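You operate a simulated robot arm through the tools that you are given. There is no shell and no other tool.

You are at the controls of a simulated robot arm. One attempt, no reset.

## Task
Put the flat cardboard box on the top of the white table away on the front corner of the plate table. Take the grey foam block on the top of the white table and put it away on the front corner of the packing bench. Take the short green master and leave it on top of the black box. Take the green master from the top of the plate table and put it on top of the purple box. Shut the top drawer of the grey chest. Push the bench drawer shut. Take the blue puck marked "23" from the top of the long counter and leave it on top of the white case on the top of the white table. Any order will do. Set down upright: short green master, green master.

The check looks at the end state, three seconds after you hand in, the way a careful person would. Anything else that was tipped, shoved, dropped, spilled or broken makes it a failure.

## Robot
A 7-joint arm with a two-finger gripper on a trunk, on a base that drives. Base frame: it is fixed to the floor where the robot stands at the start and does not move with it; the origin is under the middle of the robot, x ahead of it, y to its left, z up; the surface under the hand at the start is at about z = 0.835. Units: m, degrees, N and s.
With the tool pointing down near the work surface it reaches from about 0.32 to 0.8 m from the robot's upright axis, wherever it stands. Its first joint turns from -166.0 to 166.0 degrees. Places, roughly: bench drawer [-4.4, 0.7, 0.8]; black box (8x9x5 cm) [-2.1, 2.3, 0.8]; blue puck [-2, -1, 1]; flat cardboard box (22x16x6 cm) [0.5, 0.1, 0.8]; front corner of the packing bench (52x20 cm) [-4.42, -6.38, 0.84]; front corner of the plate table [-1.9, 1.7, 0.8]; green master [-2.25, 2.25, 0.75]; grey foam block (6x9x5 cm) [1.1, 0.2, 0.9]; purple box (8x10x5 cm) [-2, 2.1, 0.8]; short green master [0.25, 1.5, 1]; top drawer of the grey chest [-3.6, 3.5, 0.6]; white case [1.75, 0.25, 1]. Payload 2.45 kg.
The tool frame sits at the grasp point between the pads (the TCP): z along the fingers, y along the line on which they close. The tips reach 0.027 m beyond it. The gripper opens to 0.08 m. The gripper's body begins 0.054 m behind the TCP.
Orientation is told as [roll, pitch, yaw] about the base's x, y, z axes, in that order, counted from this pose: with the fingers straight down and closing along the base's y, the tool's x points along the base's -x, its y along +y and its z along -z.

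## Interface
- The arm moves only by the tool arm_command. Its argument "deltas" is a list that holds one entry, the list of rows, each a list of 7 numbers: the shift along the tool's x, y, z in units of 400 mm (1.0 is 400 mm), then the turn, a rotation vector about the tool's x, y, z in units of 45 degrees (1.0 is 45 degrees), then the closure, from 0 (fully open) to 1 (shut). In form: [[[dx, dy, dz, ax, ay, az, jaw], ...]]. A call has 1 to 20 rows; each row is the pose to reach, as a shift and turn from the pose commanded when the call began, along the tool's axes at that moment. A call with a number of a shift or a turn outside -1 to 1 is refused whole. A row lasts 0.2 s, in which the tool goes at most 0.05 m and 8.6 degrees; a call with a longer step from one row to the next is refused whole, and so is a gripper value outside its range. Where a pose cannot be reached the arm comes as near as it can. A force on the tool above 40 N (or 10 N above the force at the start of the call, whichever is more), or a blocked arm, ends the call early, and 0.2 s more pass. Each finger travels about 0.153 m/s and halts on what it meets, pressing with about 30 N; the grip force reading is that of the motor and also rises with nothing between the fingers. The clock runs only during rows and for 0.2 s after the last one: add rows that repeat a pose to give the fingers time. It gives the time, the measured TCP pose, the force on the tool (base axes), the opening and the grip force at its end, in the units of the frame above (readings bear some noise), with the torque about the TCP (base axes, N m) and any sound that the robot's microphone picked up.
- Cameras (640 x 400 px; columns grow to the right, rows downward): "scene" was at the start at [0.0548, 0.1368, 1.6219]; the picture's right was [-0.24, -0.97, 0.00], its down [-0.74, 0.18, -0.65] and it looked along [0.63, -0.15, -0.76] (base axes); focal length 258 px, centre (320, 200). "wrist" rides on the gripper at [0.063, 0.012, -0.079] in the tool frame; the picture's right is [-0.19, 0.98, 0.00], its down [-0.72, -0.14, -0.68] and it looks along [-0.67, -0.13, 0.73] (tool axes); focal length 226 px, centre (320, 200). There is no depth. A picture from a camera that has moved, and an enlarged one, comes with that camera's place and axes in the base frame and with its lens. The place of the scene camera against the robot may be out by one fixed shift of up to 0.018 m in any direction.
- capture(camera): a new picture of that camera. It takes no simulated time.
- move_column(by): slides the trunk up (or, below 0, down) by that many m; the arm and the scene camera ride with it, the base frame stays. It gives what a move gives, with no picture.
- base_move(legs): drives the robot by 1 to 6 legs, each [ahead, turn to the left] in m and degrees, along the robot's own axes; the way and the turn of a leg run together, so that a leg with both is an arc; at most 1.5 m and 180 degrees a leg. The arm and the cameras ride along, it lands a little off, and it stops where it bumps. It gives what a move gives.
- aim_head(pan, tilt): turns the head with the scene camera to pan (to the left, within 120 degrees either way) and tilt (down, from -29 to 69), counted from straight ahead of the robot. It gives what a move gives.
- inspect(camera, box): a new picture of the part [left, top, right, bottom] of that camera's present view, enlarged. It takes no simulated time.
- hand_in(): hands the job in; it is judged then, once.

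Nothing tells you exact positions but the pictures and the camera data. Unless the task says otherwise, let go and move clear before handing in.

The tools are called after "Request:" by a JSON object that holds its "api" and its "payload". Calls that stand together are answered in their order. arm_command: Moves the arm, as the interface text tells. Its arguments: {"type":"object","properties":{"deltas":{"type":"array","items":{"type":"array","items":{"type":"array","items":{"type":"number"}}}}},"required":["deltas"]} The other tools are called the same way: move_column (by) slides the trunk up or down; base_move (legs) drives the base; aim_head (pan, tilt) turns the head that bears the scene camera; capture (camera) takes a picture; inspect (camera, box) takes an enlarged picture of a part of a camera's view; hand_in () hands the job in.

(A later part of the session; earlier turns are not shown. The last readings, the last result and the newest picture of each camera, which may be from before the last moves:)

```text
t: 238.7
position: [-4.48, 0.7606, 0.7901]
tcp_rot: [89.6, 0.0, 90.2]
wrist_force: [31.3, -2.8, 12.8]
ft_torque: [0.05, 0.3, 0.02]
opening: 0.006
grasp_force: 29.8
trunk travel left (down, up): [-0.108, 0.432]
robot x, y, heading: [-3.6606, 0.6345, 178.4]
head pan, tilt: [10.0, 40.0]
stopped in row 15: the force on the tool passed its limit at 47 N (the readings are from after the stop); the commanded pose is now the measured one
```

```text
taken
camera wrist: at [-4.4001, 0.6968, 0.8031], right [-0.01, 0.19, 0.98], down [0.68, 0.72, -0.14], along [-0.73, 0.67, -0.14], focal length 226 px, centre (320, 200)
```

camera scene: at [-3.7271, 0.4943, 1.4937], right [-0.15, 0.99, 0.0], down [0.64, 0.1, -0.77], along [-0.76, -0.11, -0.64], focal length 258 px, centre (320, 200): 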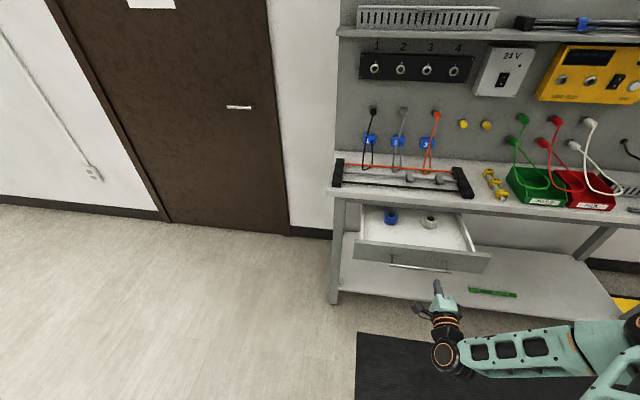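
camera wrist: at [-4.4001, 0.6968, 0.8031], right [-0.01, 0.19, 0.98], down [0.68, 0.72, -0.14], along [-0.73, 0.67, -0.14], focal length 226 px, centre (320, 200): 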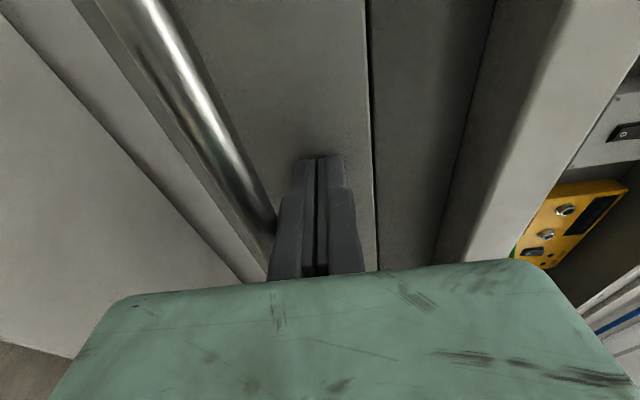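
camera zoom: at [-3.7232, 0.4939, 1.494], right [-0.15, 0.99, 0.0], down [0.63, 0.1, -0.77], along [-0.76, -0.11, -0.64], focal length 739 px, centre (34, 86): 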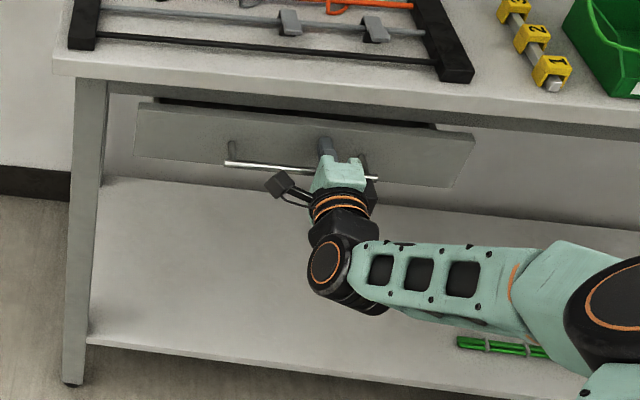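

Force spike again. I pull back and check that the drawer is fully home.

Request:
{"api": "arm_command", "payload": {"deltas": [[[0, 0, -0.04, 0, 0, 0, 1], [0, 0, -0.14, 0, 0, 0, 1], [0, 0, -0.26, 0, 0, 0, 1], [0, 0, -0.38, 0, 0, 0, 1], [0, 0, -0.5, 0, 0, 0, 1], [0, 0, -0.62, 0, 0, 0, 1], [0, 0, -0.7, 0, 0, 0, 1], [0, 0, -0.7, 0, 0, 0, 1]]]}}

Request:
{"api": "inspect", "payload": {"camera": "scene", "box": [320, 170, 520, 310]}}

Request:
{"api": "capture", "payload": {"camera": "wrist"}}

```text
t: 240.5
position: [-4.2014, 0.7618, 0.7902]
tcp_rot: [89.4, 0.1, 90.3]
wrist_force: [-0.2, 0.4, -0.7]
ft_torque: [-0.03, 0.0, -0.02]
opening: 0.0
grasp_force: 29.5
trunk travel left (down, up): [-0.108, 0.432]
robot x, y, heading: [-3.6564, 0.63, 178.3]
head pan, tilt: [10.0, 40.0]
```

```text
2.86 times, centred on (420, 240) of scene
camera zoom: at [-3.7269, 0.4945, 1.4936], right [-0.15, 0.99, 0.0], down [0.64, 0.1, -0.77], along [-0.76, -0.11, -0.64], focal length 739 px, centre (34, 86)
```

zoom: 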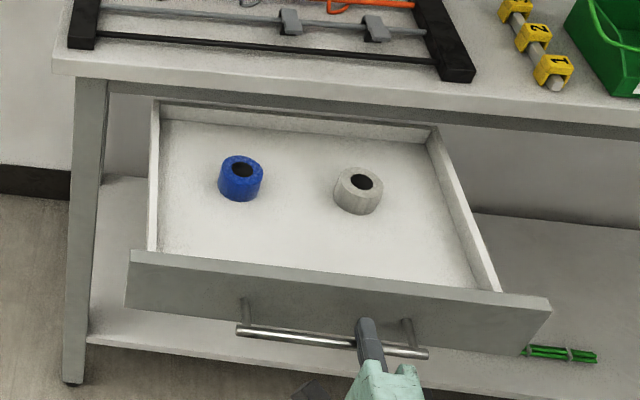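

```text
taken
camera wrist: at [-4.1219, 0.6972, 0.803], right [-0.01, 0.19, 0.98], down [0.68, 0.72, -0.13], along [-0.73, 0.67, -0.14], focal length 226 px, centre (320, 200)
```

wrist: 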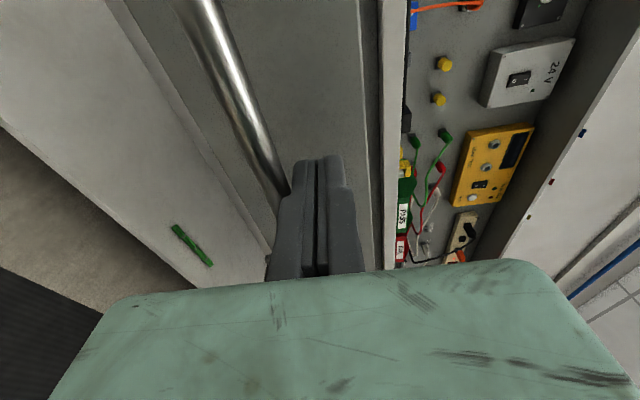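

The drawer came back out with the gripper, so it either hooked on the handle or rebounded. I look closely before moving again.

Request:
{"api": "inspect", "payload": {"camera": "wrist", "box": [200, 80, 420, 280]}}

Request:
{"api": "inspect", "payload": {"camera": "scene", "box": [390, 260, 470, 310]}}

```text
2.00 times, centred on (310, 180) of wrist
camera zoom: at [-4.1219, 0.6972, 0.803], right [-0.01, 0.19, 0.98], down [0.68, 0.72, -0.13], along [-0.73, 0.67, -0.14], focal length 452 px, centre (340, 240)
```

zoom: 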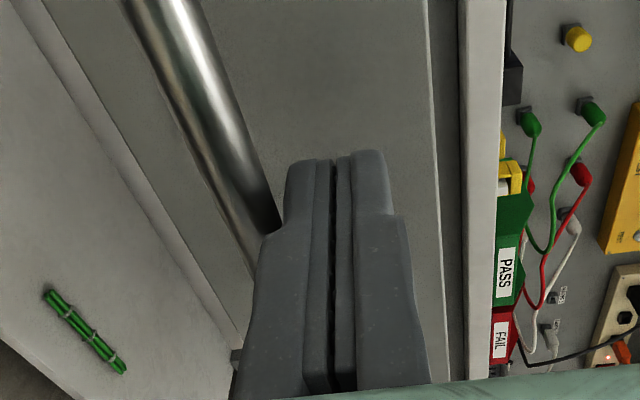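

```text
8.00 times, centred on (430, 285) of scene
camera zoom: at [-3.7269, 0.4945, 1.4936], right [-0.15, 0.99, 0.0], down [0.64, 0.1, -0.77], along [-0.76, -0.11, -0.64], focal length 2068 px, centre (-560, -480)
```

zoom: 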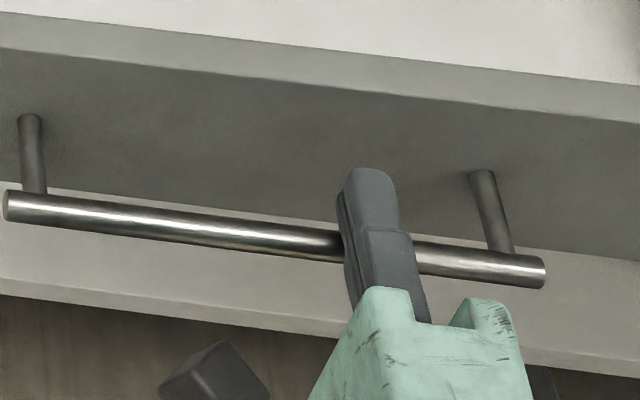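

The finger rode on the handle bar and dragged it back. I lift clear of the bar, back off a bit, and will push on the bare panel left of the handle instead.

Request:
{"api": "arm_command", "payload": {"deltas": [[[0, 0.05, 0, 0, 0, 0, 1], [0, 0.125, 0, 0, 0, 0, 1], [0, 0.125, -0.06, 0, 0, 0, 1], [0, 0.125, -0.12, 0, 0, 0, 1], [0, 0.125, -0.12, 0, 0, 0, 1]]]}}

Request:
{"api": "inspect", "payload": {"camera": "scene", "box": [320, 170, 520, 310]}}

Request:
{"api": "capture", "payload": {"camera": "wrist"}}

```text
t: 241.7
position: [-4.1535, 0.7609, 0.8406]
tcp_rot: [89.4, 0.1, 90.1]
wrist_force: [-0.6, -0.5, -1.1]
ft_torque: [-0.02, 0.01, -0.02]
opening: 0.0001
grasp_force: 29.5
trunk travel left (down, up): [-0.108, 0.432]
robot x, y, heading: [-3.658, 0.6306, 178.3]
head pan, tilt: [10.0, 40.0]
```

```text
2.86 times, centred on (420, 240) of scene
camera zoom: at [-3.7269, 0.4945, 1.4937], right [-0.15, 0.99, 0.0], down [0.64, 0.1, -0.77], along [-0.76, -0.11, -0.64], focal length 739 px, centre (34, 86)
```

zoom: 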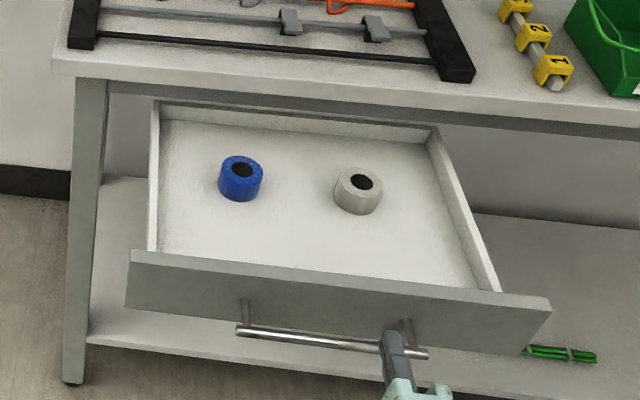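

```text
taken
camera wrist: at [-4.0749, 0.6979, 0.854], right [-0.01, 0.19, 0.98], down [0.68, 0.72, -0.13], along [-0.73, 0.67, -0.14], focal length 226 px, centre (320, 200)
```

wrist: 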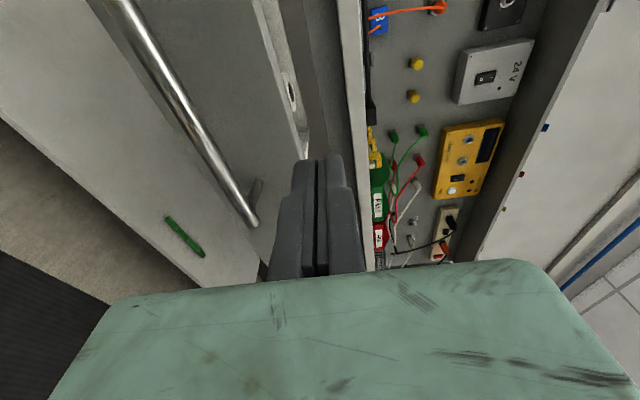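

Free of the bar, and the contents stand where they were. I shift left of the handle to y ≈ 0.60 at mid-panel height and push again, slowly.

Request:
{"api": "arm_command", "payload": {"deltas": [[[0.1, 0, 0, 0, 0, 0, 1], [0.2, 0, 0, 0, 0, 0, 1], [0.3, 0, 0, 0, 0, 0, 1], [0.4, 0, 0, 0, 0, 0, 1], [0.4, -0.09, 0, 0, 0, 0, 1], [0.4, -0.18, 0, 0, 0, 0, 1], [0.4, -0.18, 0, 0, 0, 0, 1]]]}}

Request:
{"api": "inspect", "payload": {"camera": "scene", "box": [320, 170, 520, 310]}}

Request:
{"api": "capture", "payload": {"camera": "wrist"}}

```text
t: 243.3
position: [-4.1532, 0.6021, 0.7689]
tcp_rot: [89.4, 0.0, 90.3]
wrist_force: [-0.3, -0.2, -0.3]
ft_torque: [0.03, -0.01, -0.02]
opening: 0.0
grasp_force: 30.4
trunk travel left (down, up): [-0.108, 0.432]
robot x, y, heading: [-3.66, 0.6264, 178.5]
head pan, tilt: [10.0, 40.0]
```

```text
2.86 times, centred on (420, 240) of scene
camera zoom: at [-3.7273, 0.4944, 1.4937], right [-0.15, 0.99, 0.0], down [0.64, 0.1, -0.77], along [-0.76, -0.11, -0.64], focal length 739 px, centre (34, 86)
```

zoom: 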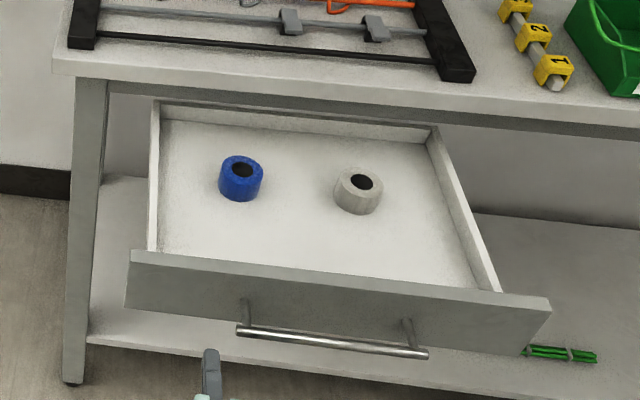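

```text
taken
camera wrist: at [-4.0737, 0.5379, 0.7826], right [-0.01, 0.19, 0.98], down [0.68, 0.72, -0.13], along [-0.73, 0.67, -0.14], focal length 226 px, centre (320, 200)
```

wrist: 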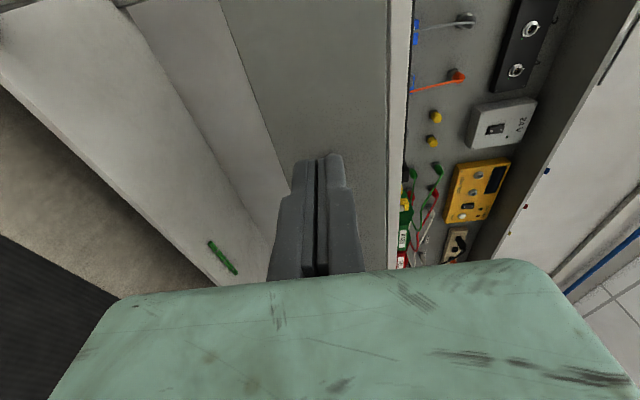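

Clear of the handle by about 4 cm. I push slowly.

Request:
{"api": "arm_command", "payload": {"deltas": [[[0, 0, 0.06, 0, 0, 0, 1], [0, 0, 0.12, 0, 0, 0, 1], [0, 0, 0.15, 0, 0, 0, 1], [0, 0, 0.175, 0, 0, 0, 1], [0, 0, 0.2, 0, 0, 0, 1], [0, 0, 0.225, 0, 0, 0, 1], [0, 0, 0.25, 0, 0, 0, 1], [0, 0, 0.275, 0, 0, 0, 1], [0, 0, 0.3, 0, 0, 0, 1], [0, 0, 0.325, 0, 0, 0, 1], [0, 0, 0.35, 0, 0, 0, 1], [0, 0, 0.375, 0, 0, 0, 1], [0, 0, 0.4, 0, 0, 0, 1], [0, 0, 0.425, 0, 0, 0, 1], [0, 0, 0.45, 0, 0, 0, 1], [0, 0, 0.475, 0, 0, 0, 1], [0, 0, 0.5, 0, 0, 0, 1], [0, 0, 0.525, 0, 0, 0, 1], [0, 0, 0.55, 0, 0, 0, 1]]]}}

Request:
{"api": "inspect", "payload": {"camera": "scene", "box": [320, 170, 520, 310]}}

```text
t: 247.3
position: [-4.3736, 0.6011, 0.7663]
tcp_rot: [89.4, 0.0, 90.3]
wrist_force: [-0.1, -0.2, -0.7]
ft_torque: [0.0, 0.01, -0.02]
opening: 0.0
grasp_force: 29.6
trunk travel left (down, up): [-0.108, 0.432]
robot x, y, heading: [-3.6607, 0.629, 178.8]
head pan, tilt: [10.0, 40.0]
```

```text
2.86 times, centred on (420, 240) of scene
camera zoom: at [-3.7272, 0.4942, 1.4936], right [-0.15, 0.99, 0.0], down [0.64, 0.1, -0.77], along [-0.76, -0.11, -0.64], focal length 739 px, centre (34, 86)
```

zoom: 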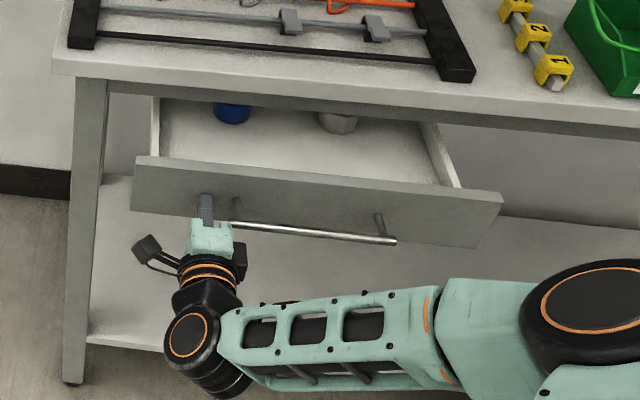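

The drawer moves smoothly. I continue to the stop, hold, and then retreat slowly.

Request:
{"api": "arm_command", "payload": {"deltas": [[[0, 0, 0.025, 0, 0, 0, 1], [0, 0, 0.05, 0, 0, 0, 1], [0, 0, 0.075, 0, 0, 0, 1], [0, 0, 0.1, 0, 0, 0, 1], [0, 0, 0.125, 0, 0, 0, 1], [0, 0, 0.15, 0, 0, 0, 1], [0, 0, 0.175, 0, 0, 0, 1], [0, 0, 0.2, 0, 0, 0, 1], [0, 0, 0.22, 0, 0, 0, 1], [0, 0, 0.24, 0, 0, 0, 1], [0, 0, 0.255, 0, 0, 0, 1], [0, 0, 0.265, 0, 0, 0, 1], [0, 0, 0.275, 0, 0, 0, 1], [0, 0, 0.285, 0, 0, 0, 1], [0, 0, 0.295, 0, 0, 0, 1]]]}}

Request:
{"api": "inspect", "payload": {"camera": "scene", "box": [320, 170, 520, 310]}}

Request:
{"api": "capture", "payload": {"camera": "wrist"}}

```text
t: 250.2
position: [-4.478, 0.6006, 0.7649]
tcp_rot: [89.4, 0.2, 90.3]
wrist_force: [29.3, 2.6, 11.9]
ft_torque: [0.01, 0.33, -0.12]
opening: 0.0062
grasp_force: 29.2
trunk travel left (down, up): [-0.108, 0.432]
robot x, y, heading: [-3.6577, 0.6348, 178.5]
head pan, tilt: [10.0, 40.0]
stopped in row 14: the force on the tool passed its limit at 49 N (the readings are from after the stop); the commanded pose is now the measured one
```

```text
2.86 times, centred on (420, 240) of scene
camera zoom: at [-3.7236, 0.4946, 1.4941], right [-0.15, 0.99, 0.0], down [0.63, 0.09, -0.77], along [-0.76, -0.11, -0.64], focal length 739 px, centre (34, 86)
```

zoom: 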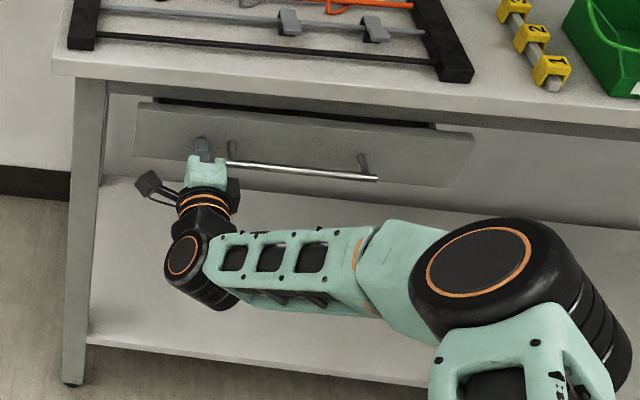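

```text
taken
camera wrist: at [-4.3995, 0.5367, 0.779], right [-0.01, 0.19, 0.98], down [0.68, 0.72, -0.13], along [-0.73, 0.67, -0.14], focal length 226 px, centre (320, 200)
```

wrist: 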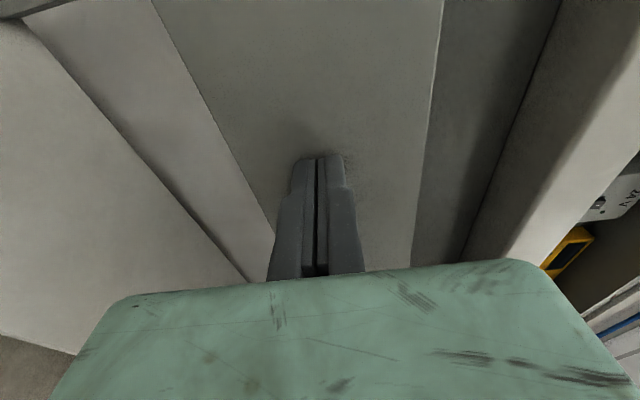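

Same stop position as before. I hold, then back off very slowly and watch whether the drawer stays.

Request:
{"api": "arm_command", "payload": {"deltas": [[[0, 0, 0, 0, 0, 0, 1], [0, 0, 0, 0, 0, 0, 1], [0, 0, -0.008, 0, 0, 0, 1], [0, 0, -0.016, 0, 0, 0, 1], [0, 0, -0.024, 0, 0, 0, 1], [0, 0, -0.032, 0, 0, 0, 1], [0, 0, -0.04, 0, 0, 0, 1], [0, 0, -0.05, 0, 0, 0, 1], [0, 0, -0.06, 0, 0, 0, 1], [0, 0, -0.06, 0, 0, 0, 1]]]}}

Request:
{"api": "inspect", "payload": {"camera": "scene", "box": [320, 170, 520, 310]}}

Request:
{"api": "capture", "payload": {"camera": "wrist"}}

```text
t: 252.4
position: [-4.458, 0.6006, 0.7625]
tcp_rot: [89.1, 0.1, 90.3]
wrist_force: [0.2, -0.3, -0.1]
ft_torque: [0.02, -0.03, -0.03]
opening: 0.0
grasp_force: 30.0
trunk travel left (down, up): [-0.108, 0.432]
robot x, y, heading: [-3.6598, 0.6278, 178.7]
head pan, tilt: [10.0, 40.0]
```

```text
2.86 times, centred on (420, 240) of scene
camera zoom: at [-3.7272, 0.4943, 1.4936], right [-0.15, 0.99, 0.0], down [0.64, 0.1, -0.77], along [-0.76, -0.11, -0.64], focal length 739 px, centre (34, 86)
```

zoom: 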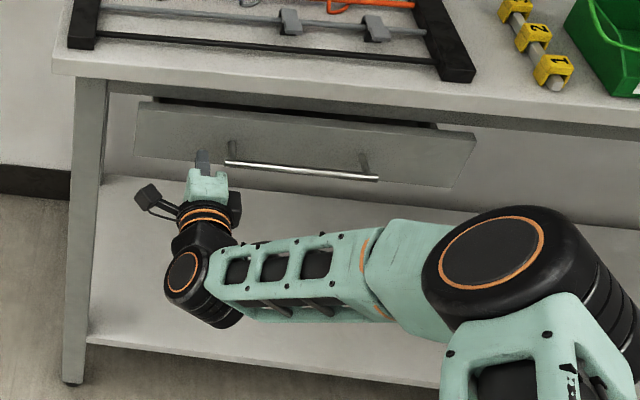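

```text
taken
camera wrist: at [-4.3777, 0.5367, 0.7768], right [-0.02, 0.19, 0.98], down [0.68, 0.72, -0.13], along [-0.73, 0.67, -0.14], focal length 226 px, centre (320, 200)
```

wrist: 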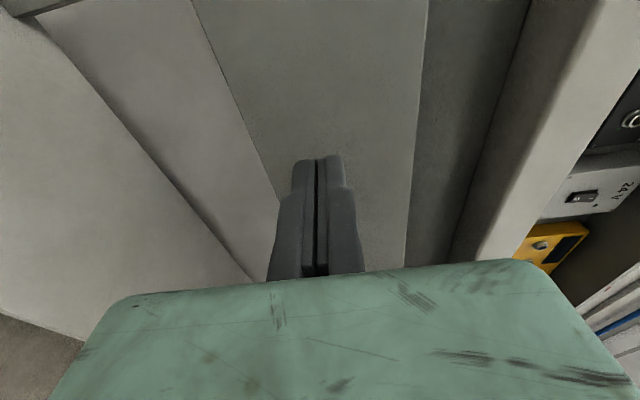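

The drawer stays shut now. I retreat fully and inspect.

Request:
{"api": "arm_command", "payload": {"deltas": [[[0, 0, -0.06, 0, 0, 0, 1], [0, 0, -0.15, 0, 0, 0, 1], [0, 0, -0.26, 0, 0, 0, 1], [0, 0, -0.38, 0, 0, 0, 1], [0, 0, -0.5, 0, 0, 0, 1], [0, 0, -0.62, 0, 0, 0, 1], [0, 0, -0.7, 0, 0, 0, 1], [0, 0, -0.7, 0, 0, 0, 1]]]}}

Request:
{"api": "inspect", "payload": {"camera": "scene", "box": [320, 170, 520, 310]}}

Request:
{"api": "capture", "payload": {"camera": "wrist"}}

```text
t: 254.2
position: [-4.1768, 0.5999, 0.7683]
tcp_rot: [89.0, 0.1, 90.4]
wrist_force: [0.2, 0.0, -0.1]
ft_torque: [-0.02, 0.01, 0.04]
opening: 0.0
grasp_force: 29.9
trunk travel left (down, up): [-0.108, 0.432]
robot x, y, heading: [-3.655, 0.6318, 178.5]
head pan, tilt: [10.0, 40.0]
```

```text
2.86 times, centred on (420, 240) of scene
camera zoom: at [-3.727, 0.4943, 1.4937], right [-0.15, 0.99, 0.0], down [0.64, 0.1, -0.77], along [-0.76, -0.11, -0.64], focal length 739 px, centre (34, 86)
```

zoom: 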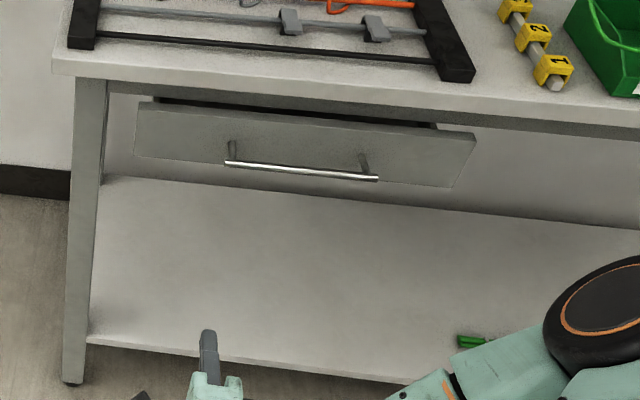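

```text
taken
camera wrist: at [-4.0972, 0.5365, 0.7813], right [-0.02, 0.19, 0.98], down [0.68, 0.72, -0.13], along [-0.73, 0.67, -0.14], focal length 226 px, centre (320, 200)
```

wrist: 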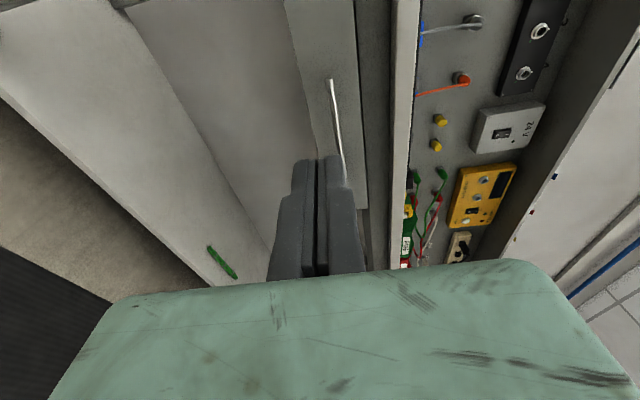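

Both drawers are shut. Next comes the blue puck: I raise the trunk, return the tool to pointing down, and turn around to view the long counter.

Request:
{"api": "move_column", "payload": {"by": 0.36}}

Request:
{"api": "arm_command", "payload": {"deltas": [[[0, 0, 0, 0.1667, 0, 0, 1], [0, 0, 0, 0.3333, 0, 0, 1], [0, 0, 0, 0.5, 0, 0, 1], [0, 0, 0, 0.6667, 0, 0, 1], [0, 0, 0, 0.8333, 0, 0, 1], [0, 0, 0, 1.0, 0, 0, 1], [0, 0, 0, 1.0, 0, 0, 1]]]}}

Request:
{"api": "arm_command", "payload": {"deltas": [[[0, 0, 0, 0.1667, 0, 0, 0], [0, 0, 0, 0.3333, 0, 0, 0], [0, 0, 0, 0.5, 0, 0, 0], [0, 0, 0, 0.6667, 0, 0, 0], [0, 0, 0, 0.8333, 0, 0, 0], [0, 0, 0, 0.98, 0, 0, 0], [0, 0, 0, 0.98, 0, 0, 0]]]}}

Request:
{"api": "base_move", "payload": {"legs": [[-0.25, 0], [0, 120]]}}

Request:
{"api": "aim_head", "payload": {"pan": 20, "tilt": 25}}

Request:
{"api": "capture", "payload": {"camera": "scene"}}

```text
t: 257.7
position: [-4.1768, 0.5989, 1.1272]
tcp_rot: [89.1, 0.1, 90.3]
wrist_force: [-0.7, -0.6, 0.1]
ft_torque: [0.01, -0.02, -0.01]
opening: 0.0
grasp_force: 29.5
trunk travel left (down, up): [-0.468, 0.072]
robot x, y, heading: [-3.6572, 0.6329, 178.5]
head pan, tilt: [10.0, 40.0]
```

```text
t: 259.3
position: [-4.1771, 0.6008, 1.1272]
tcp_rot: [44.0, 0.0, 90.4]
wrist_force: [0.6, -0.2, 0.0]
ft_torque: [-0.04, -0.01, -0.03]
opening: 0.0
grasp_force: 30.1
trunk travel left (down, up): [-0.468, 0.072]
robot x, y, heading: [-3.6578, 0.6316, 178.3]
head pan, tilt: [10.0, 40.0]
```

```text
t: 260.9
position: [-4.1789, 0.6028, 1.1276]
tcp_rot: [0.1, 0.2, 90.1]
wrist_force: [0.5, 0.7, 0.3]
ft_torque: [-0.03, -0.03, -0.02]
opening: 0.0799
grasp_force: 0.1
trunk travel left (down, up): [-0.468, 0.072]
robot x, y, heading: [-3.6576, 0.631, 178.7]
head pan, tilt: [10.0, 40.0]
```

```text
t: 267.9
position: [-3.1205, 0.1906, 1.1273]
tcp_rot: [0.1, 0.1, -149.9]
wrist_force: [0.4, 0.8, -1.1]
ft_torque: [-0.02, 0.0, 0.01]
opening: 0.0801
grasp_force: 0.0
trunk travel left (down, up): [-0.468, 0.072]
robot x, y, heading: [-3.4097, 0.625, -61.7]
head pan, tilt: [10.0, 40.0]
```

```text
t: 268.6
position: [-3.1208, 0.19, 1.1282]
tcp_rot: [-0.1, 0.1, -149.9]
wrist_force: [-0.3, -0.4, 0.3]
ft_torque: [-0.02, -0.01, 0.0]
opening: 0.0804
grasp_force: 0.1
trunk travel left (down, up): [-0.468, 0.072]
robot x, y, heading: [-3.4098, 0.6225, -61.6]
head pan, tilt: [20.0, 25.0]
```

```text
taken
camera scene: at [-3.2248, 0.6626, 1.8769], right [-0.67, -0.75, 0.0], down [-0.32, 0.28, -0.91], along [0.68, -0.6, -0.42], focal length 258 px, centre (320, 200)
```

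scene: 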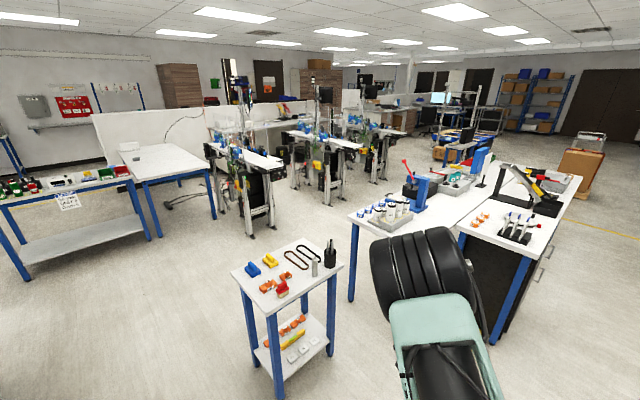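

I see the small table at x −2.34…−1.91, y −0.34…0.22, and the long counter beyond it. I zoom in on the pucks.

Request:
{"api": "inspect", "payload": {"camera": "scene", "box": [340, 150, 600, 310]}}

Request:
{"api": "inspect", "payload": {"camera": "scene", "box": [340, 180, 430, 240]}}

```text
2.46 times, centred on (470, 230) of scene
camera zoom: at [-3.2248, 0.6626, 1.8769], right [-0.67, -0.75, 0.0], down [-0.32, 0.28, -0.91], along [0.68, -0.6, -0.42], focal length 636 px, centre (-49, 126)
```

zoom: 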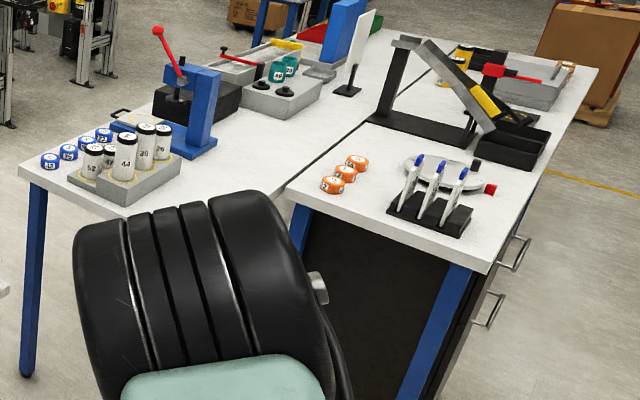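

```text
6.67 times, centred on (385, 210) of scene
camera zoom: at [-3.2248, 0.6626, 1.8769], right [-0.67, -0.75, 0.0], down [-0.32, 0.28, -0.91], along [0.68, -0.6, -0.42], focal length 1724 px, centre (-113, 133)
```

zoom: 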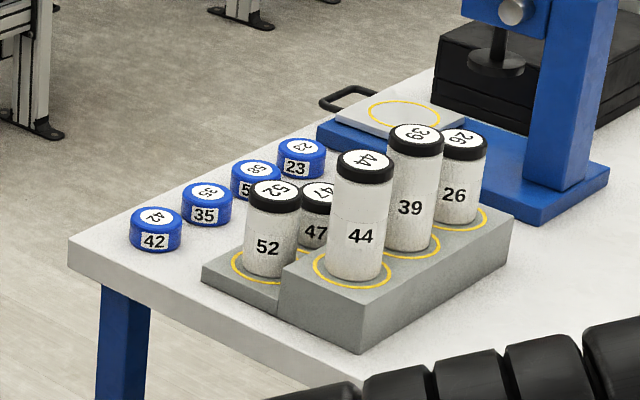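

Puck 23 is the fourth blue puck, at about (−2.01, −1.17) near the counter's front edge; the conveyor end lies opposite. I drive around the small table and approach diagonally from (−1.5, −0.65).

Request:
{"api": "base_move", "payload": {"legs": [[0, 68], [1.4, 0], [0.62, 0], [0, -100.3], [1.45, 0], [0, -41]]}}

Request:
{"api": "aim_head", "payload": {"pan": 10, "tilt": 40}}

Request:
{"api": "capture", "payload": {"camera": "scene"}}

Request:
{"api": "capture", "payload": {"camera": "wrist"}}

```text
t: 294.9
position: [-1.7944, -0.975, 1.1283]
tcp_rot: [0.0, 0.1, 137.8]
wrist_force: [0.4, 0.0, 0.2]
ft_torque: [0.03, -0.02, 0.0]
opening: 0.0802
grasp_force: 0.1
trunk travel left (down, up): [-0.468, 0.072]
robot x, y, heading: [-1.4631, -0.5698, -134.3]
head pan, tilt: [20.0, 25.0]
```

```text
t: 295.6
position: [-1.7942, -0.9745, 1.1275]
tcp_rot: [-0.1, 0.1, 137.7]
wrist_force: [0.1, 0.1, -0.1]
ft_torque: [-0.02, 0.04, -0.03]
opening: 0.0798
grasp_force: 0.0
trunk travel left (down, up): [-0.468, 0.072]
robot x, y, heading: [-1.4659, -0.5731, -134.0]
head pan, tilt: [10.0, 40.0]
```

```text
taken
camera scene: at [-1.4012, -0.7106, 1.8537], right [-0.83, 0.56, 0.0], down [0.36, 0.53, -0.77], along [-0.43, -0.63, -0.64], focal length 258 px, centre (320, 200)
```

scene: 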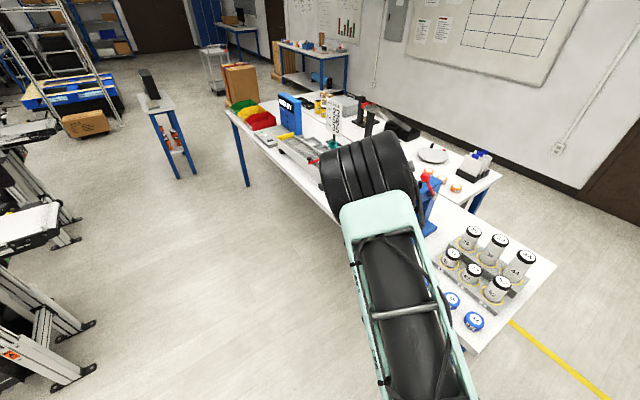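

```text
taken
camera wrist: at [-1.7561, -1.0279, 1.2067], right [-0.8, -0.6, 0.0], down [-0.44, 0.59, 0.68], along [-0.41, 0.55, -0.73], focal length 226 px, centre (320, 200)
```

wrist: 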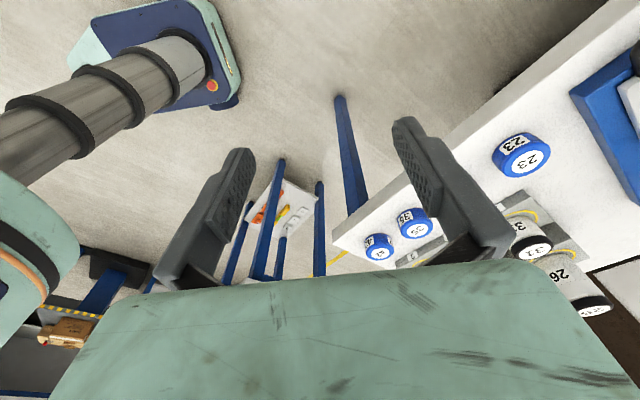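

Now puck 23 appears at about (−2.17, −1.07). I move 0.17 m closer and look again.

Request:
{"api": "base_move", "payload": {"legs": [[0.17, 0]]}}

Request:
{"api": "arm_command", "payload": {"deltas": [[[0, 0.08, 0, 0, 0, 0, 0], [0, 0.16, 0, 0, 0, 0, 0], [0, 0.2, 0, 0, 0, 0, 0], [0, 0.2, 0, 0, 0, 0, 0]]]}}

Request:
{"api": "capture", "payload": {"camera": "wrist"}}

Request:
{"api": "capture", "payload": {"camera": "scene"}}

```text
t: 297.1
position: [-1.9136, -1.0983, 1.1273]
tcp_rot: [-0.1, 0.1, 137.7]
wrist_force: [-0.6, -0.6, -1.1]
ft_torque: [0.03, -0.01, 0.01]
opening: 0.0799
grasp_force: 0.0
trunk travel left (down, up): [-0.468, 0.072]
robot x, y, heading: [-1.5871, -0.6918, -134.2]
head pan, tilt: [10.0, 40.0]
```

```text
t: 298.1
position: [-1.9673, -1.1561, 1.1274]
tcp_rot: [-0.1, 0.0, 137.7]
wrist_force: [-0.1, 0.4, 0.8]
ft_torque: [-0.03, 0.01, -0.02]
opening: 0.0801
grasp_force: 0.0
trunk travel left (down, up): [-0.468, 0.072]
robot x, y, heading: [-1.5859, -0.6942, -134.2]
head pan, tilt: [10.0, 40.0]
```

```text
taken
camera wrist: at [-1.9293, -1.2092, 1.2065], right [-0.8, -0.6, 0.0], down [-0.44, 0.59, 0.68], along [-0.41, 0.55, -0.73], focal length 226 px, centre (320, 200)
```

wrist: 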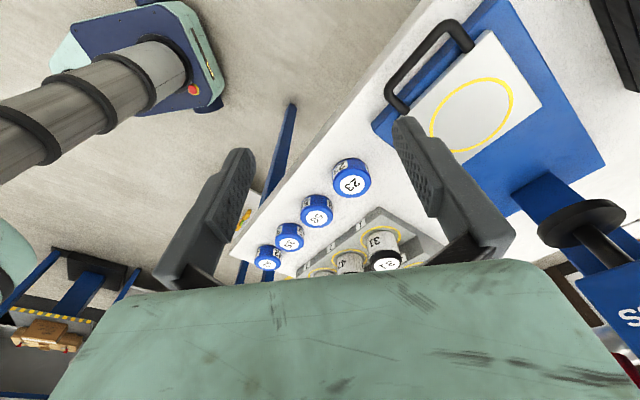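

```text
taken
camera scene: at [-1.5196, -0.8325, 1.8537], right [-0.83, 0.56, 0.0], down [0.36, 0.53, -0.77], along [-0.43, -0.63, -0.64], focal length 258 px, centre (320, 200)
```

scene: 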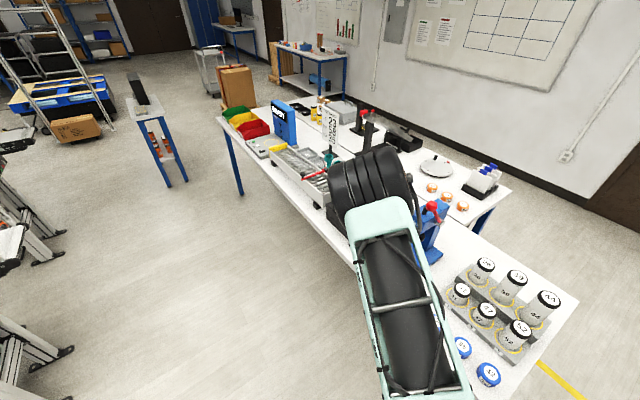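

Triangulated: puck 23 top at (−2.094, −1.063), z ≈ 0.925; its neighbour is 9 cm away in +y, so I turn the jaws to close along x. I move over it.

Request:
{"api": "arm_command", "payload": {"deltas": [[[-0.065, 0.007, 0, 0, 0, 0.1667, 0], [-0.13, 0.014, 0, 0, 0, 0.3333, 0], [-0.195, 0.021, 0.03, 0, 0, 0.5, 0], [-0.26, 0.028, 0.08, 0, 0, 0.6667, 0], [-0.325, 0.035, 0.14, 0, 0, 0.8333, 0], [-0.391, 0.041, 0.2, 0, 0, 1.0, 0], [-0.391, 0.041, 0.2, 0, 0, 1.0, 0]]]}}

Request:
{"api": "capture", "payload": {"camera": "wrist"}}

```text
t: 299.7
position: [-2.0934, -1.0631, 1.0463]
tcp_rot: [-0.1, 0.1, 92.6]
wrist_force: [-0.1, 0.0, 0.3]
ft_torque: [0.01, 0.04, 0.02]
opening: 0.0804
grasp_force: 0.0
trunk travel left (down, up): [-0.468, 0.072]
robot x, y, heading: [-1.5908, -0.6977, -133.9]
head pan, tilt: [10.0, 40.0]
```

```text
taken
camera wrist: at [-2.1039, -1.1274, 1.1268], right [-0.99, 0.15, 0.0], down [0.11, 0.72, 0.68], along [0.1, 0.67, -0.73], focal length 226 px, centre (320, 200)
```

wrist: 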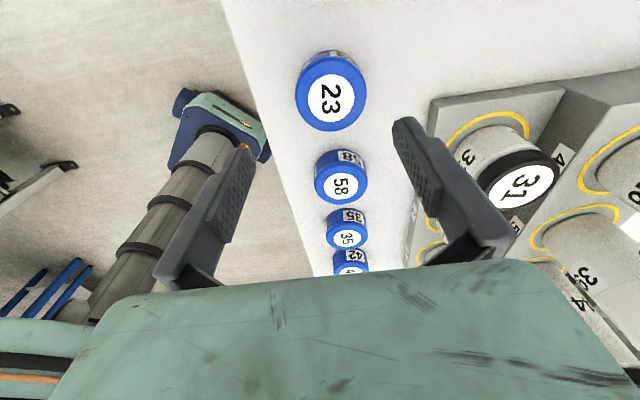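

Request:
{"api": "arm_command", "payload": {"deltas": [[[0, 0.026, 0.06, 0, 0, 0.05, 0], [0, 0.026, 0.12, 0, 0, 0.05, 0], [0, 0.026, 0.18, 0, 0, 0.05, 0], [0, 0.026, 0.2, 0, 0, 0.05, 0], [0, 0.026, 0.2, 0, 0, 0.05, 0]]]}}

Request:
{"api": "capture", "payload": {"camera": "wrist"}}

```text
t: 300.9
position: [-2.1052, -1.063, 0.9676]
tcp_rot: [0.0, 0.1, 90.4]
wrist_force: [1.1, -0.2, 0.0]
ft_torque: [-0.01, 0.02, -0.01]
opening: 0.0798
grasp_force: 0.1
trunk travel left (down, up): [-0.468, 0.072]
robot x, y, heading: [-1.5855, -0.6948, -134.4]
head pan, tilt: [10.0, 40.0]
```

```text
taken
camera wrist: at [-2.1171, -1.1276, 1.0465], right [-0.98, 0.19, 0.0], down [0.14, 0.72, 0.68], along [0.13, 0.67, -0.73], focal length 226 px, centre (320, 200)
```

wrist: 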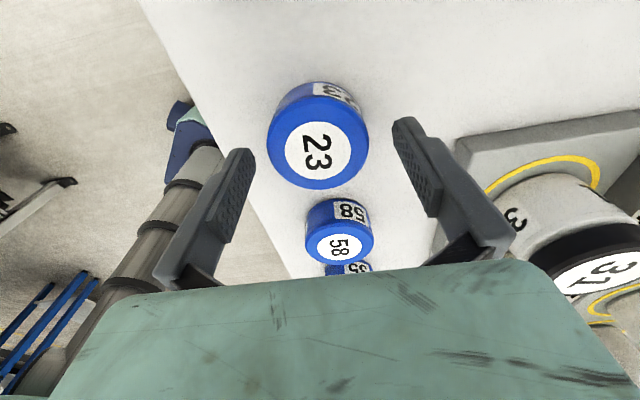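

Puck 23 is centred between the jaws. I descend carefully the last centimetres.

Request:
{"api": "arm_command", "payload": {"deltas": [[[0, 0, 0.03, 0, 0, 0, 0], [0, 0, 0.06, 0, 0, 0, 0], [0, 0, 0.08, 0, 0, 0, 0], [0, 0, 0.09, 0, 0, 0, 0], [0, 0, 0.09, 0, 0, 0, 0]]]}}

Request:
{"api": "inspect", "payload": {"camera": "wrist", "box": [160, 60, 480, 300]}}

```text
t: 301.9
position: [-2.104, -1.065, 0.9361]
tcp_rot: [0.0, 0.3, 90.4]
wrist_force: [6.3, 5.7, 22.4]
ft_torque: [0.35, -0.45, -0.22]
opening: 0.0728
grasp_force: 0.0
trunk travel left (down, up): [-0.468, 0.072]
robot x, y, heading: [-1.5848, -0.6956, -134.2]
head pan, tilt: [10.0, 40.0]
stopped in row 5: the force on the tool passed its limit at 48 N (the readings are from after the stop); the commanded pose is now the measured one
```

```text
1.67 times, centred on (320, 180) of wrist
camera zoom: at [-2.1158, -1.1284, 1.0162], right [-0.98, 0.19, 0.0], down [0.14, 0.72, 0.68], along [0.13, 0.67, -0.73], focal length 377 px, centre (320, 233)
```

zoom: 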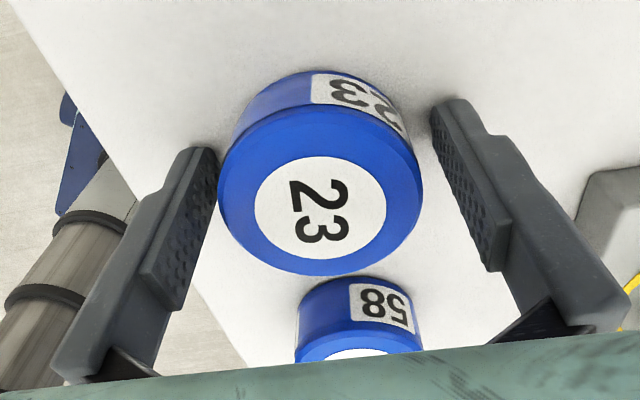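

Fingertips reached the counter. I lift 4 mm and close.

Request:
{"api": "arm_command", "payload": {"deltas": [[[0, 0, -0.01, 0, 0, 0, 0], [0, 0, -0.012, 0, 0, 0, 0], [0, 0, -0.012, 0, 0, 0, 0.3], [0, 0, -0.012, 0, 0, 0, 0.7], [0, 0, -0.012, 0, 0, 0, 1], [0, 0, -0.012, 0, 0, 0, 1], [0, 0, -0.012, 0, 0, 0, 1]]]}}

Request:
{"api": "inspect", "payload": {"camera": "wrist", "box": [160, 60, 480, 300]}}

```text
t: 303.5
position: [-2.1035, -1.0648, 0.9388]
tcp_rot: [-0.1, 0.2, 90.5]
wrist_force: [1.3, -0.1, -1.1]
ft_torque: [0.0, -0.02, 0.0]
opening: 0.0584
grasp_force: 29.6
trunk travel left (down, up): [-0.468, 0.072]
robot x, y, heading: [-1.5834, -0.6947, -134.1]
head pan, tilt: [10.0, 40.0]
```

```text
1.67 times, centred on (320, 180) of wrist
camera zoom: at [-2.1164, -1.1296, 1.0187], right [-0.98, 0.19, 0.0], down [0.13, 0.72, 0.68], along [0.13, 0.67, -0.73], focal length 377 px, centre (320, 233)
```

zoom: 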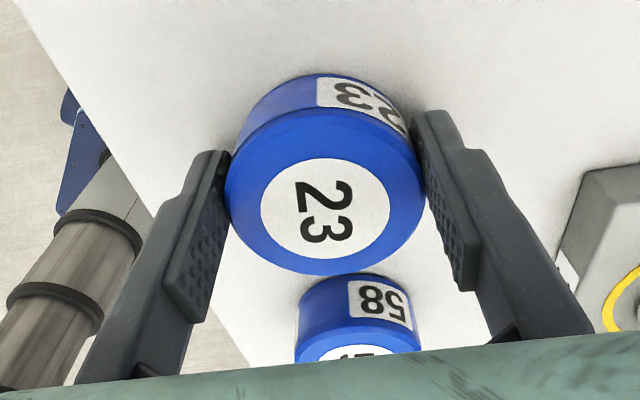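

Gripped. I lift it clear and check.

Request:
{"api": "arm_command", "payload": {"deltas": [[[0, 0, -0.03, 0, 0, 0, 1], [0, 0, -0.1, 0, 0, 0, 1], [0, 0, -0.2, 0, 0, 0, 1], [0, 0, -0.32, 0, 0, 0, 1], [0, 0, -0.44, 0, 0, 0, 1], [0, 0, -0.52, 0, 0, 0, 1], [0, 0, -0.52, 0, 0, 0, 1]]]}}

Request:
{"api": "capture", "payload": {"camera": "wrist"}}

Request:
{"api": "capture", "payload": {"camera": "scene"}}

```text
t: 305.1
position: [-2.105, -1.0642, 1.1468]
tcp_rot: [-0.1, 0.2, 90.5]
wrist_force: [0.0, 0.4, -0.7]
ft_torque: [0.01, 0.01, 0.02]
opening: 0.0588
grasp_force: 29.5
trunk travel left (down, up): [-0.468, 0.072]
robot x, y, heading: [-1.5886, -0.6942, -134.2]
head pan, tilt: [10.0, 40.0]
```

```text
taken
camera wrist: at [-2.1178, -1.1289, 1.2261], right [-0.98, 0.19, 0.0], down [0.13, 0.72, 0.68], along [0.13, 0.67, -0.73], focal length 226 px, centre (320, 200)
```

wrist: 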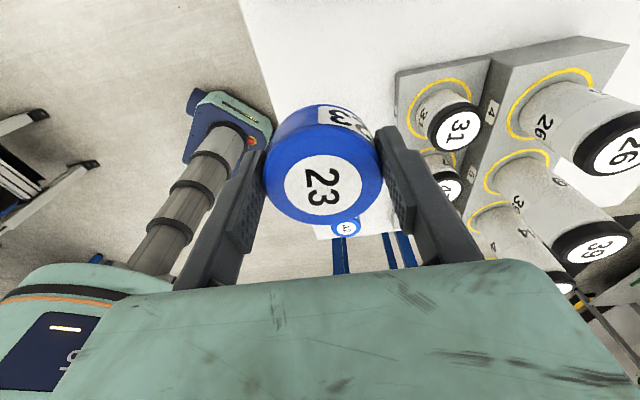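

```text
taken
camera scene: at [-1.5201, -0.8329, 1.8536], right [-0.83, 0.56, 0.0], down [0.36, 0.53, -0.77], along [-0.43, -0.63, -0.64], focal length 258 px, centre (320, 200)
```

scene: 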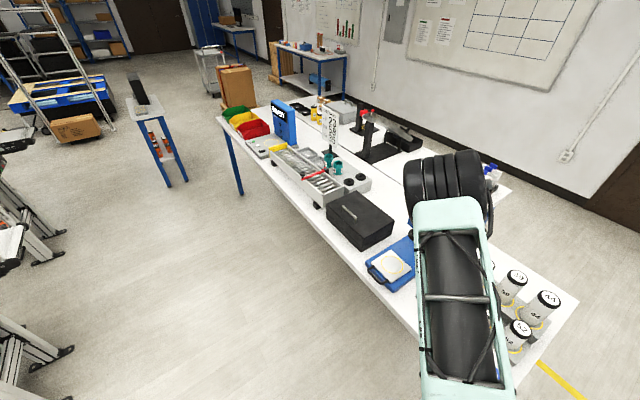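

Puck 23 is held. I back off and drive around the left bench toward the white case, checking midway.

Request:
{"api": "base_move", "payload": {"legs": [[-0.65, 0], [0, -155], [1.4, 0], [1.12, 0], [0, -70]]}}

Request:
{"api": "aim_head", "payload": {"pan": -20, "tilt": 30}}

Request:
{"api": "capture", "payload": {"camera": "scene"}}

```text
t: 330.3
position: [0.3194, 2.0521, 1.1458]
tcp_rot: [-0.1, 0.2, -134.7]
wrist_force: [0.1, 0.1, -1.1]
ft_torque: [-0.01, 0.0, -0.01]
opening: 0.0583
grasp_force: 30.0
trunk travel left (down, up): [-0.468, 0.072]
robot x, y, heading: [-0.3132, 2.1601, 0.5]
head pan, tilt: [10.0, 40.0]
```

```text
t: 331.3
position: [0.3199, 2.0532, 1.1468]
tcp_rot: [0.0, 0.2, -134.7]
wrist_force: [1.0, -0.1, -0.5]
ft_torque: [0.0, 0.0, 0.04]
opening: 0.0586
grasp_force: 29.7
trunk travel left (down, up): [-0.468, 0.072]
robot x, y, heading: [-0.3121, 2.1584, 0.6]
head pan, tilt: [-20.0, 30.0]
```

```text
taken
camera scene: at [-0.2467, 2.2848, 1.869], right [-0.33, -0.94, 0.0], down [-0.47, 0.17, -0.87], along [0.82, -0.29, -0.5], focal length 258 px, centre (320, 200)
```

scene: 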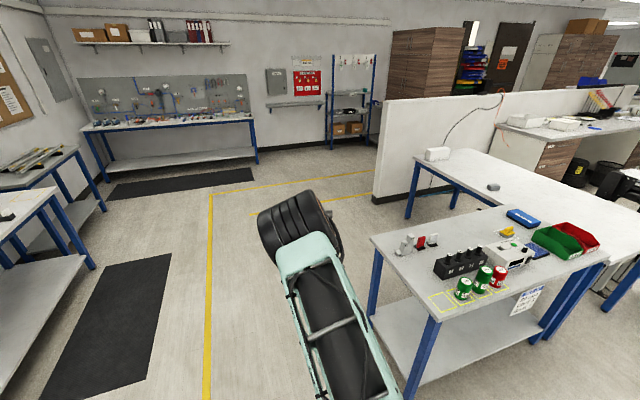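

The way is clear. I drive to about (1.5, 0.87) and face the white table.

Request:
{"api": "base_move", "payload": {"legs": [[1.3, 0], [0.5, 0], [0, -90.6], [1.28, 0]]}}

Request:
{"api": "aim_head", "payload": {"pan": 15, "tilt": 45}}

Request:
{"api": "capture", "payload": {"camera": "scene"}}

Request:
{"api": "capture", "payload": {"camera": "wrist"}}

```text
t: 350.3
position: [1.3785, 0.2689, 1.1458]
tcp_rot: [0.0, 0.2, 135.0]
wrist_force: [0.4, 0.4, -0.3]
ft_torque: [0.01, 0.0, -0.03]
opening: 0.0586
grasp_force: 29.8
trunk travel left (down, up): [-0.468, 0.072]
robot x, y, heading: [1.4936, 0.8932, -89.6]
head pan, tilt: [-20.0, 30.0]
```

```text
t: 351.3
position: [1.3786, 0.2689, 1.1466]
tcp_rot: [-0.1, 0.3, 135.0]
wrist_force: [0.0, -0.3, -0.4]
ft_torque: [0.01, -0.02, 0.0]
opening: 0.0584
grasp_force: 29.7
trunk travel left (down, up): [-0.468, 0.072]
robot x, y, heading: [1.49, 0.8954, -89.5]
head pan, tilt: [15.0, 45.0]
```

```text
taken
camera scene: at [1.6499, 0.8543, 1.8464], right [-0.96, -0.26, 0.0], down [-0.19, 0.68, -0.71], along [0.19, -0.68, -0.71], focal length 258 px, centre (320, 200)
```

scene: 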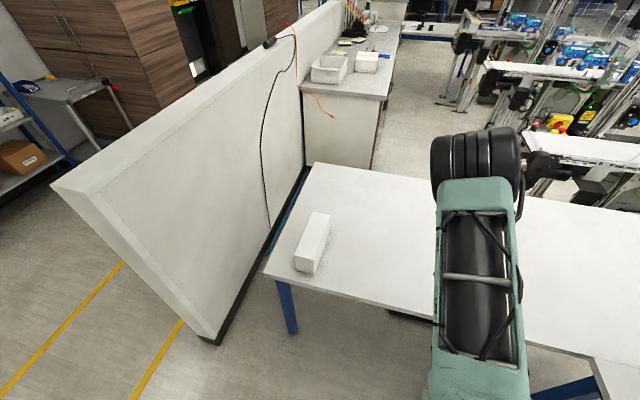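

```text
taken
camera wrist: at [1.414, 0.2141, 1.226], right [-0.83, -0.56, 0.0], down [-0.41, 0.61, 0.68], along [-0.38, 0.56, -0.73], focal length 226 px, centre (320, 200)
```

wrist: 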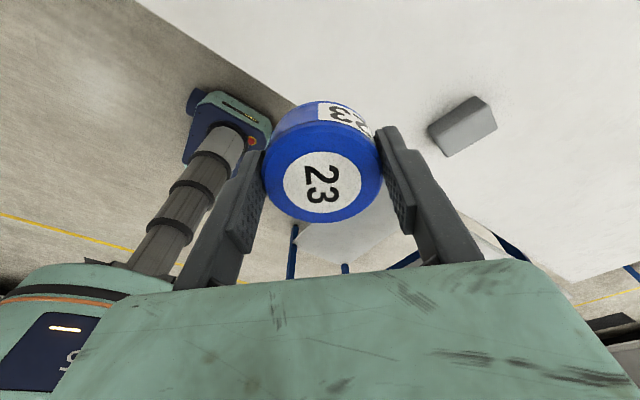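

Request:
{"api": "inspect", "payload": {"camera": "scene", "box": [260, 180, 380, 290]}}

```text
3.64 times, centred on (320, 235) of scene
camera zoom: at [1.6499, 0.8543, 1.8464], right [-0.96, -0.26, 0.0], down [-0.19, 0.68, -0.71], along [0.19, -0.68, -0.71], focal length 940 px, centre (320, 73)
```

zoom: 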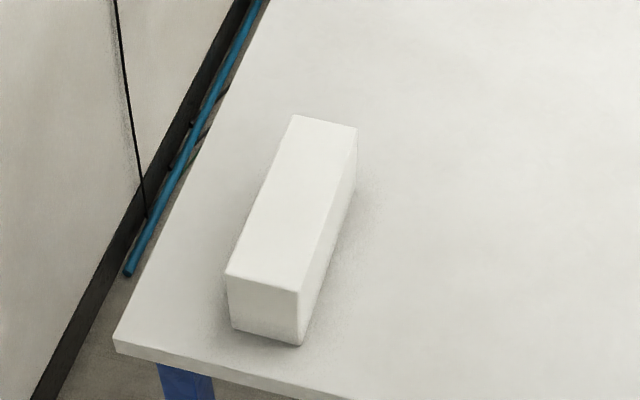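

The white case top spans x ≈ 1.82–1.905, y ≈ 0.07–0.32 at z ≈ 0.946. I move the base 0.12 m closer and carry the puck over its centre, then verify visually.

Request:
{"api": "base_move", "payload": {"legs": [[0.12, 0]]}}

Request:
{"api": "arm_command", "payload": {"deltas": [[[0.07, -0.085, 0, 0, 0, 0, 1], [0.14, -0.17, 0, 0, 0, 0, 1], [0.21, -0.256, 0, 0, 0, 0, 1], [0.28, -0.341, 0, 0, 0, 0, 1], [0.35, -0.426, 0, 0, 0, 0, 1], [0.42, -0.511, 0, 0, 0, 0, 1], [0.49, -0.596, 0, 0, 0, 0, 1], [0.56, -0.681, 0, 0, 0, 0, 1], [0.63, -0.767, 0, 0, 0, 0, 1], [0.7, -0.852, 0, 0, 0, 0, 1], [0.77, -0.937, 0, 0, 0, 0, 1], [0.77, -0.937, 0, 0, 0, 0, 1]]]}}

Request:
{"api": "capture", "payload": {"camera": "scene"}}

Request:
{"api": "capture", "payload": {"camera": "wrist"}}

```text
t: 352.5
position: [1.3784, 0.146, 1.1466]
tcp_rot: [-0.2, 0.1, 134.9]
wrist_force: [-0.7, 0.2, -1.1]
ft_torque: [0.01, 0.01, 0.03]
opening: 0.0583
grasp_force: 29.5
trunk travel left (down, up): [-0.468, 0.072]
robot x, y, heading: [1.4891, 0.774, -90.0]
head pan, tilt: [15.0, 45.0]
```

```text
t: 355.1
position: [1.8612, 0.1929, 1.1479]
tcp_rot: [-0.1, 0.2, 134.9]
wrist_force: [-0.4, -0.2, -1.2]
ft_torque: [0.02, -0.07, 0.02]
opening: 0.0584
grasp_force: 30.5
trunk travel left (down, up): [-0.468, 0.072]
robot x, y, heading: [1.4895, 0.7783, -89.7]
head pan, tilt: [15.0, 45.0]
```

```text
taken
camera scene: at [1.6499, 0.7342, 1.8465], right [-0.96, -0.26, 0.0], down [-0.19, 0.68, -0.71], along [0.19, -0.68, -0.71], focal length 258 px, centre (320, 200)
```

scene: 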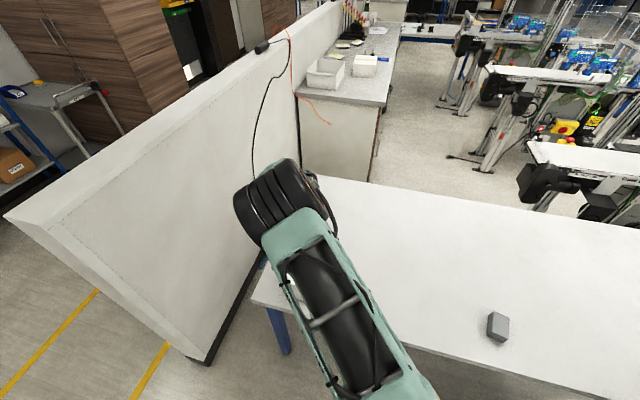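

```text
taken
camera wrist: at [1.8968, 0.1394, 1.2276], right [-0.83, -0.56, 0.0], down [-0.41, 0.61, 0.68], along [-0.38, 0.57, -0.73], focal length 226 px, centre (320, 200)
```

wrist: 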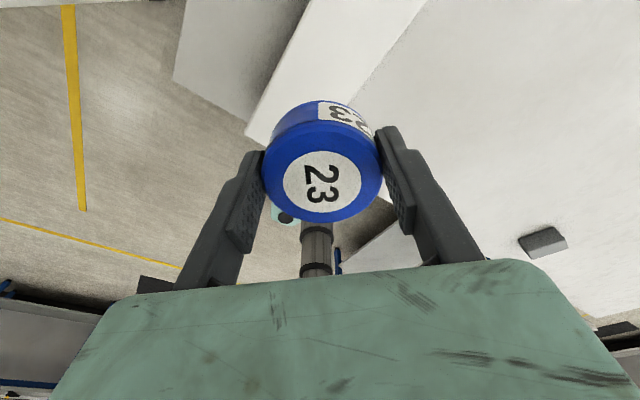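

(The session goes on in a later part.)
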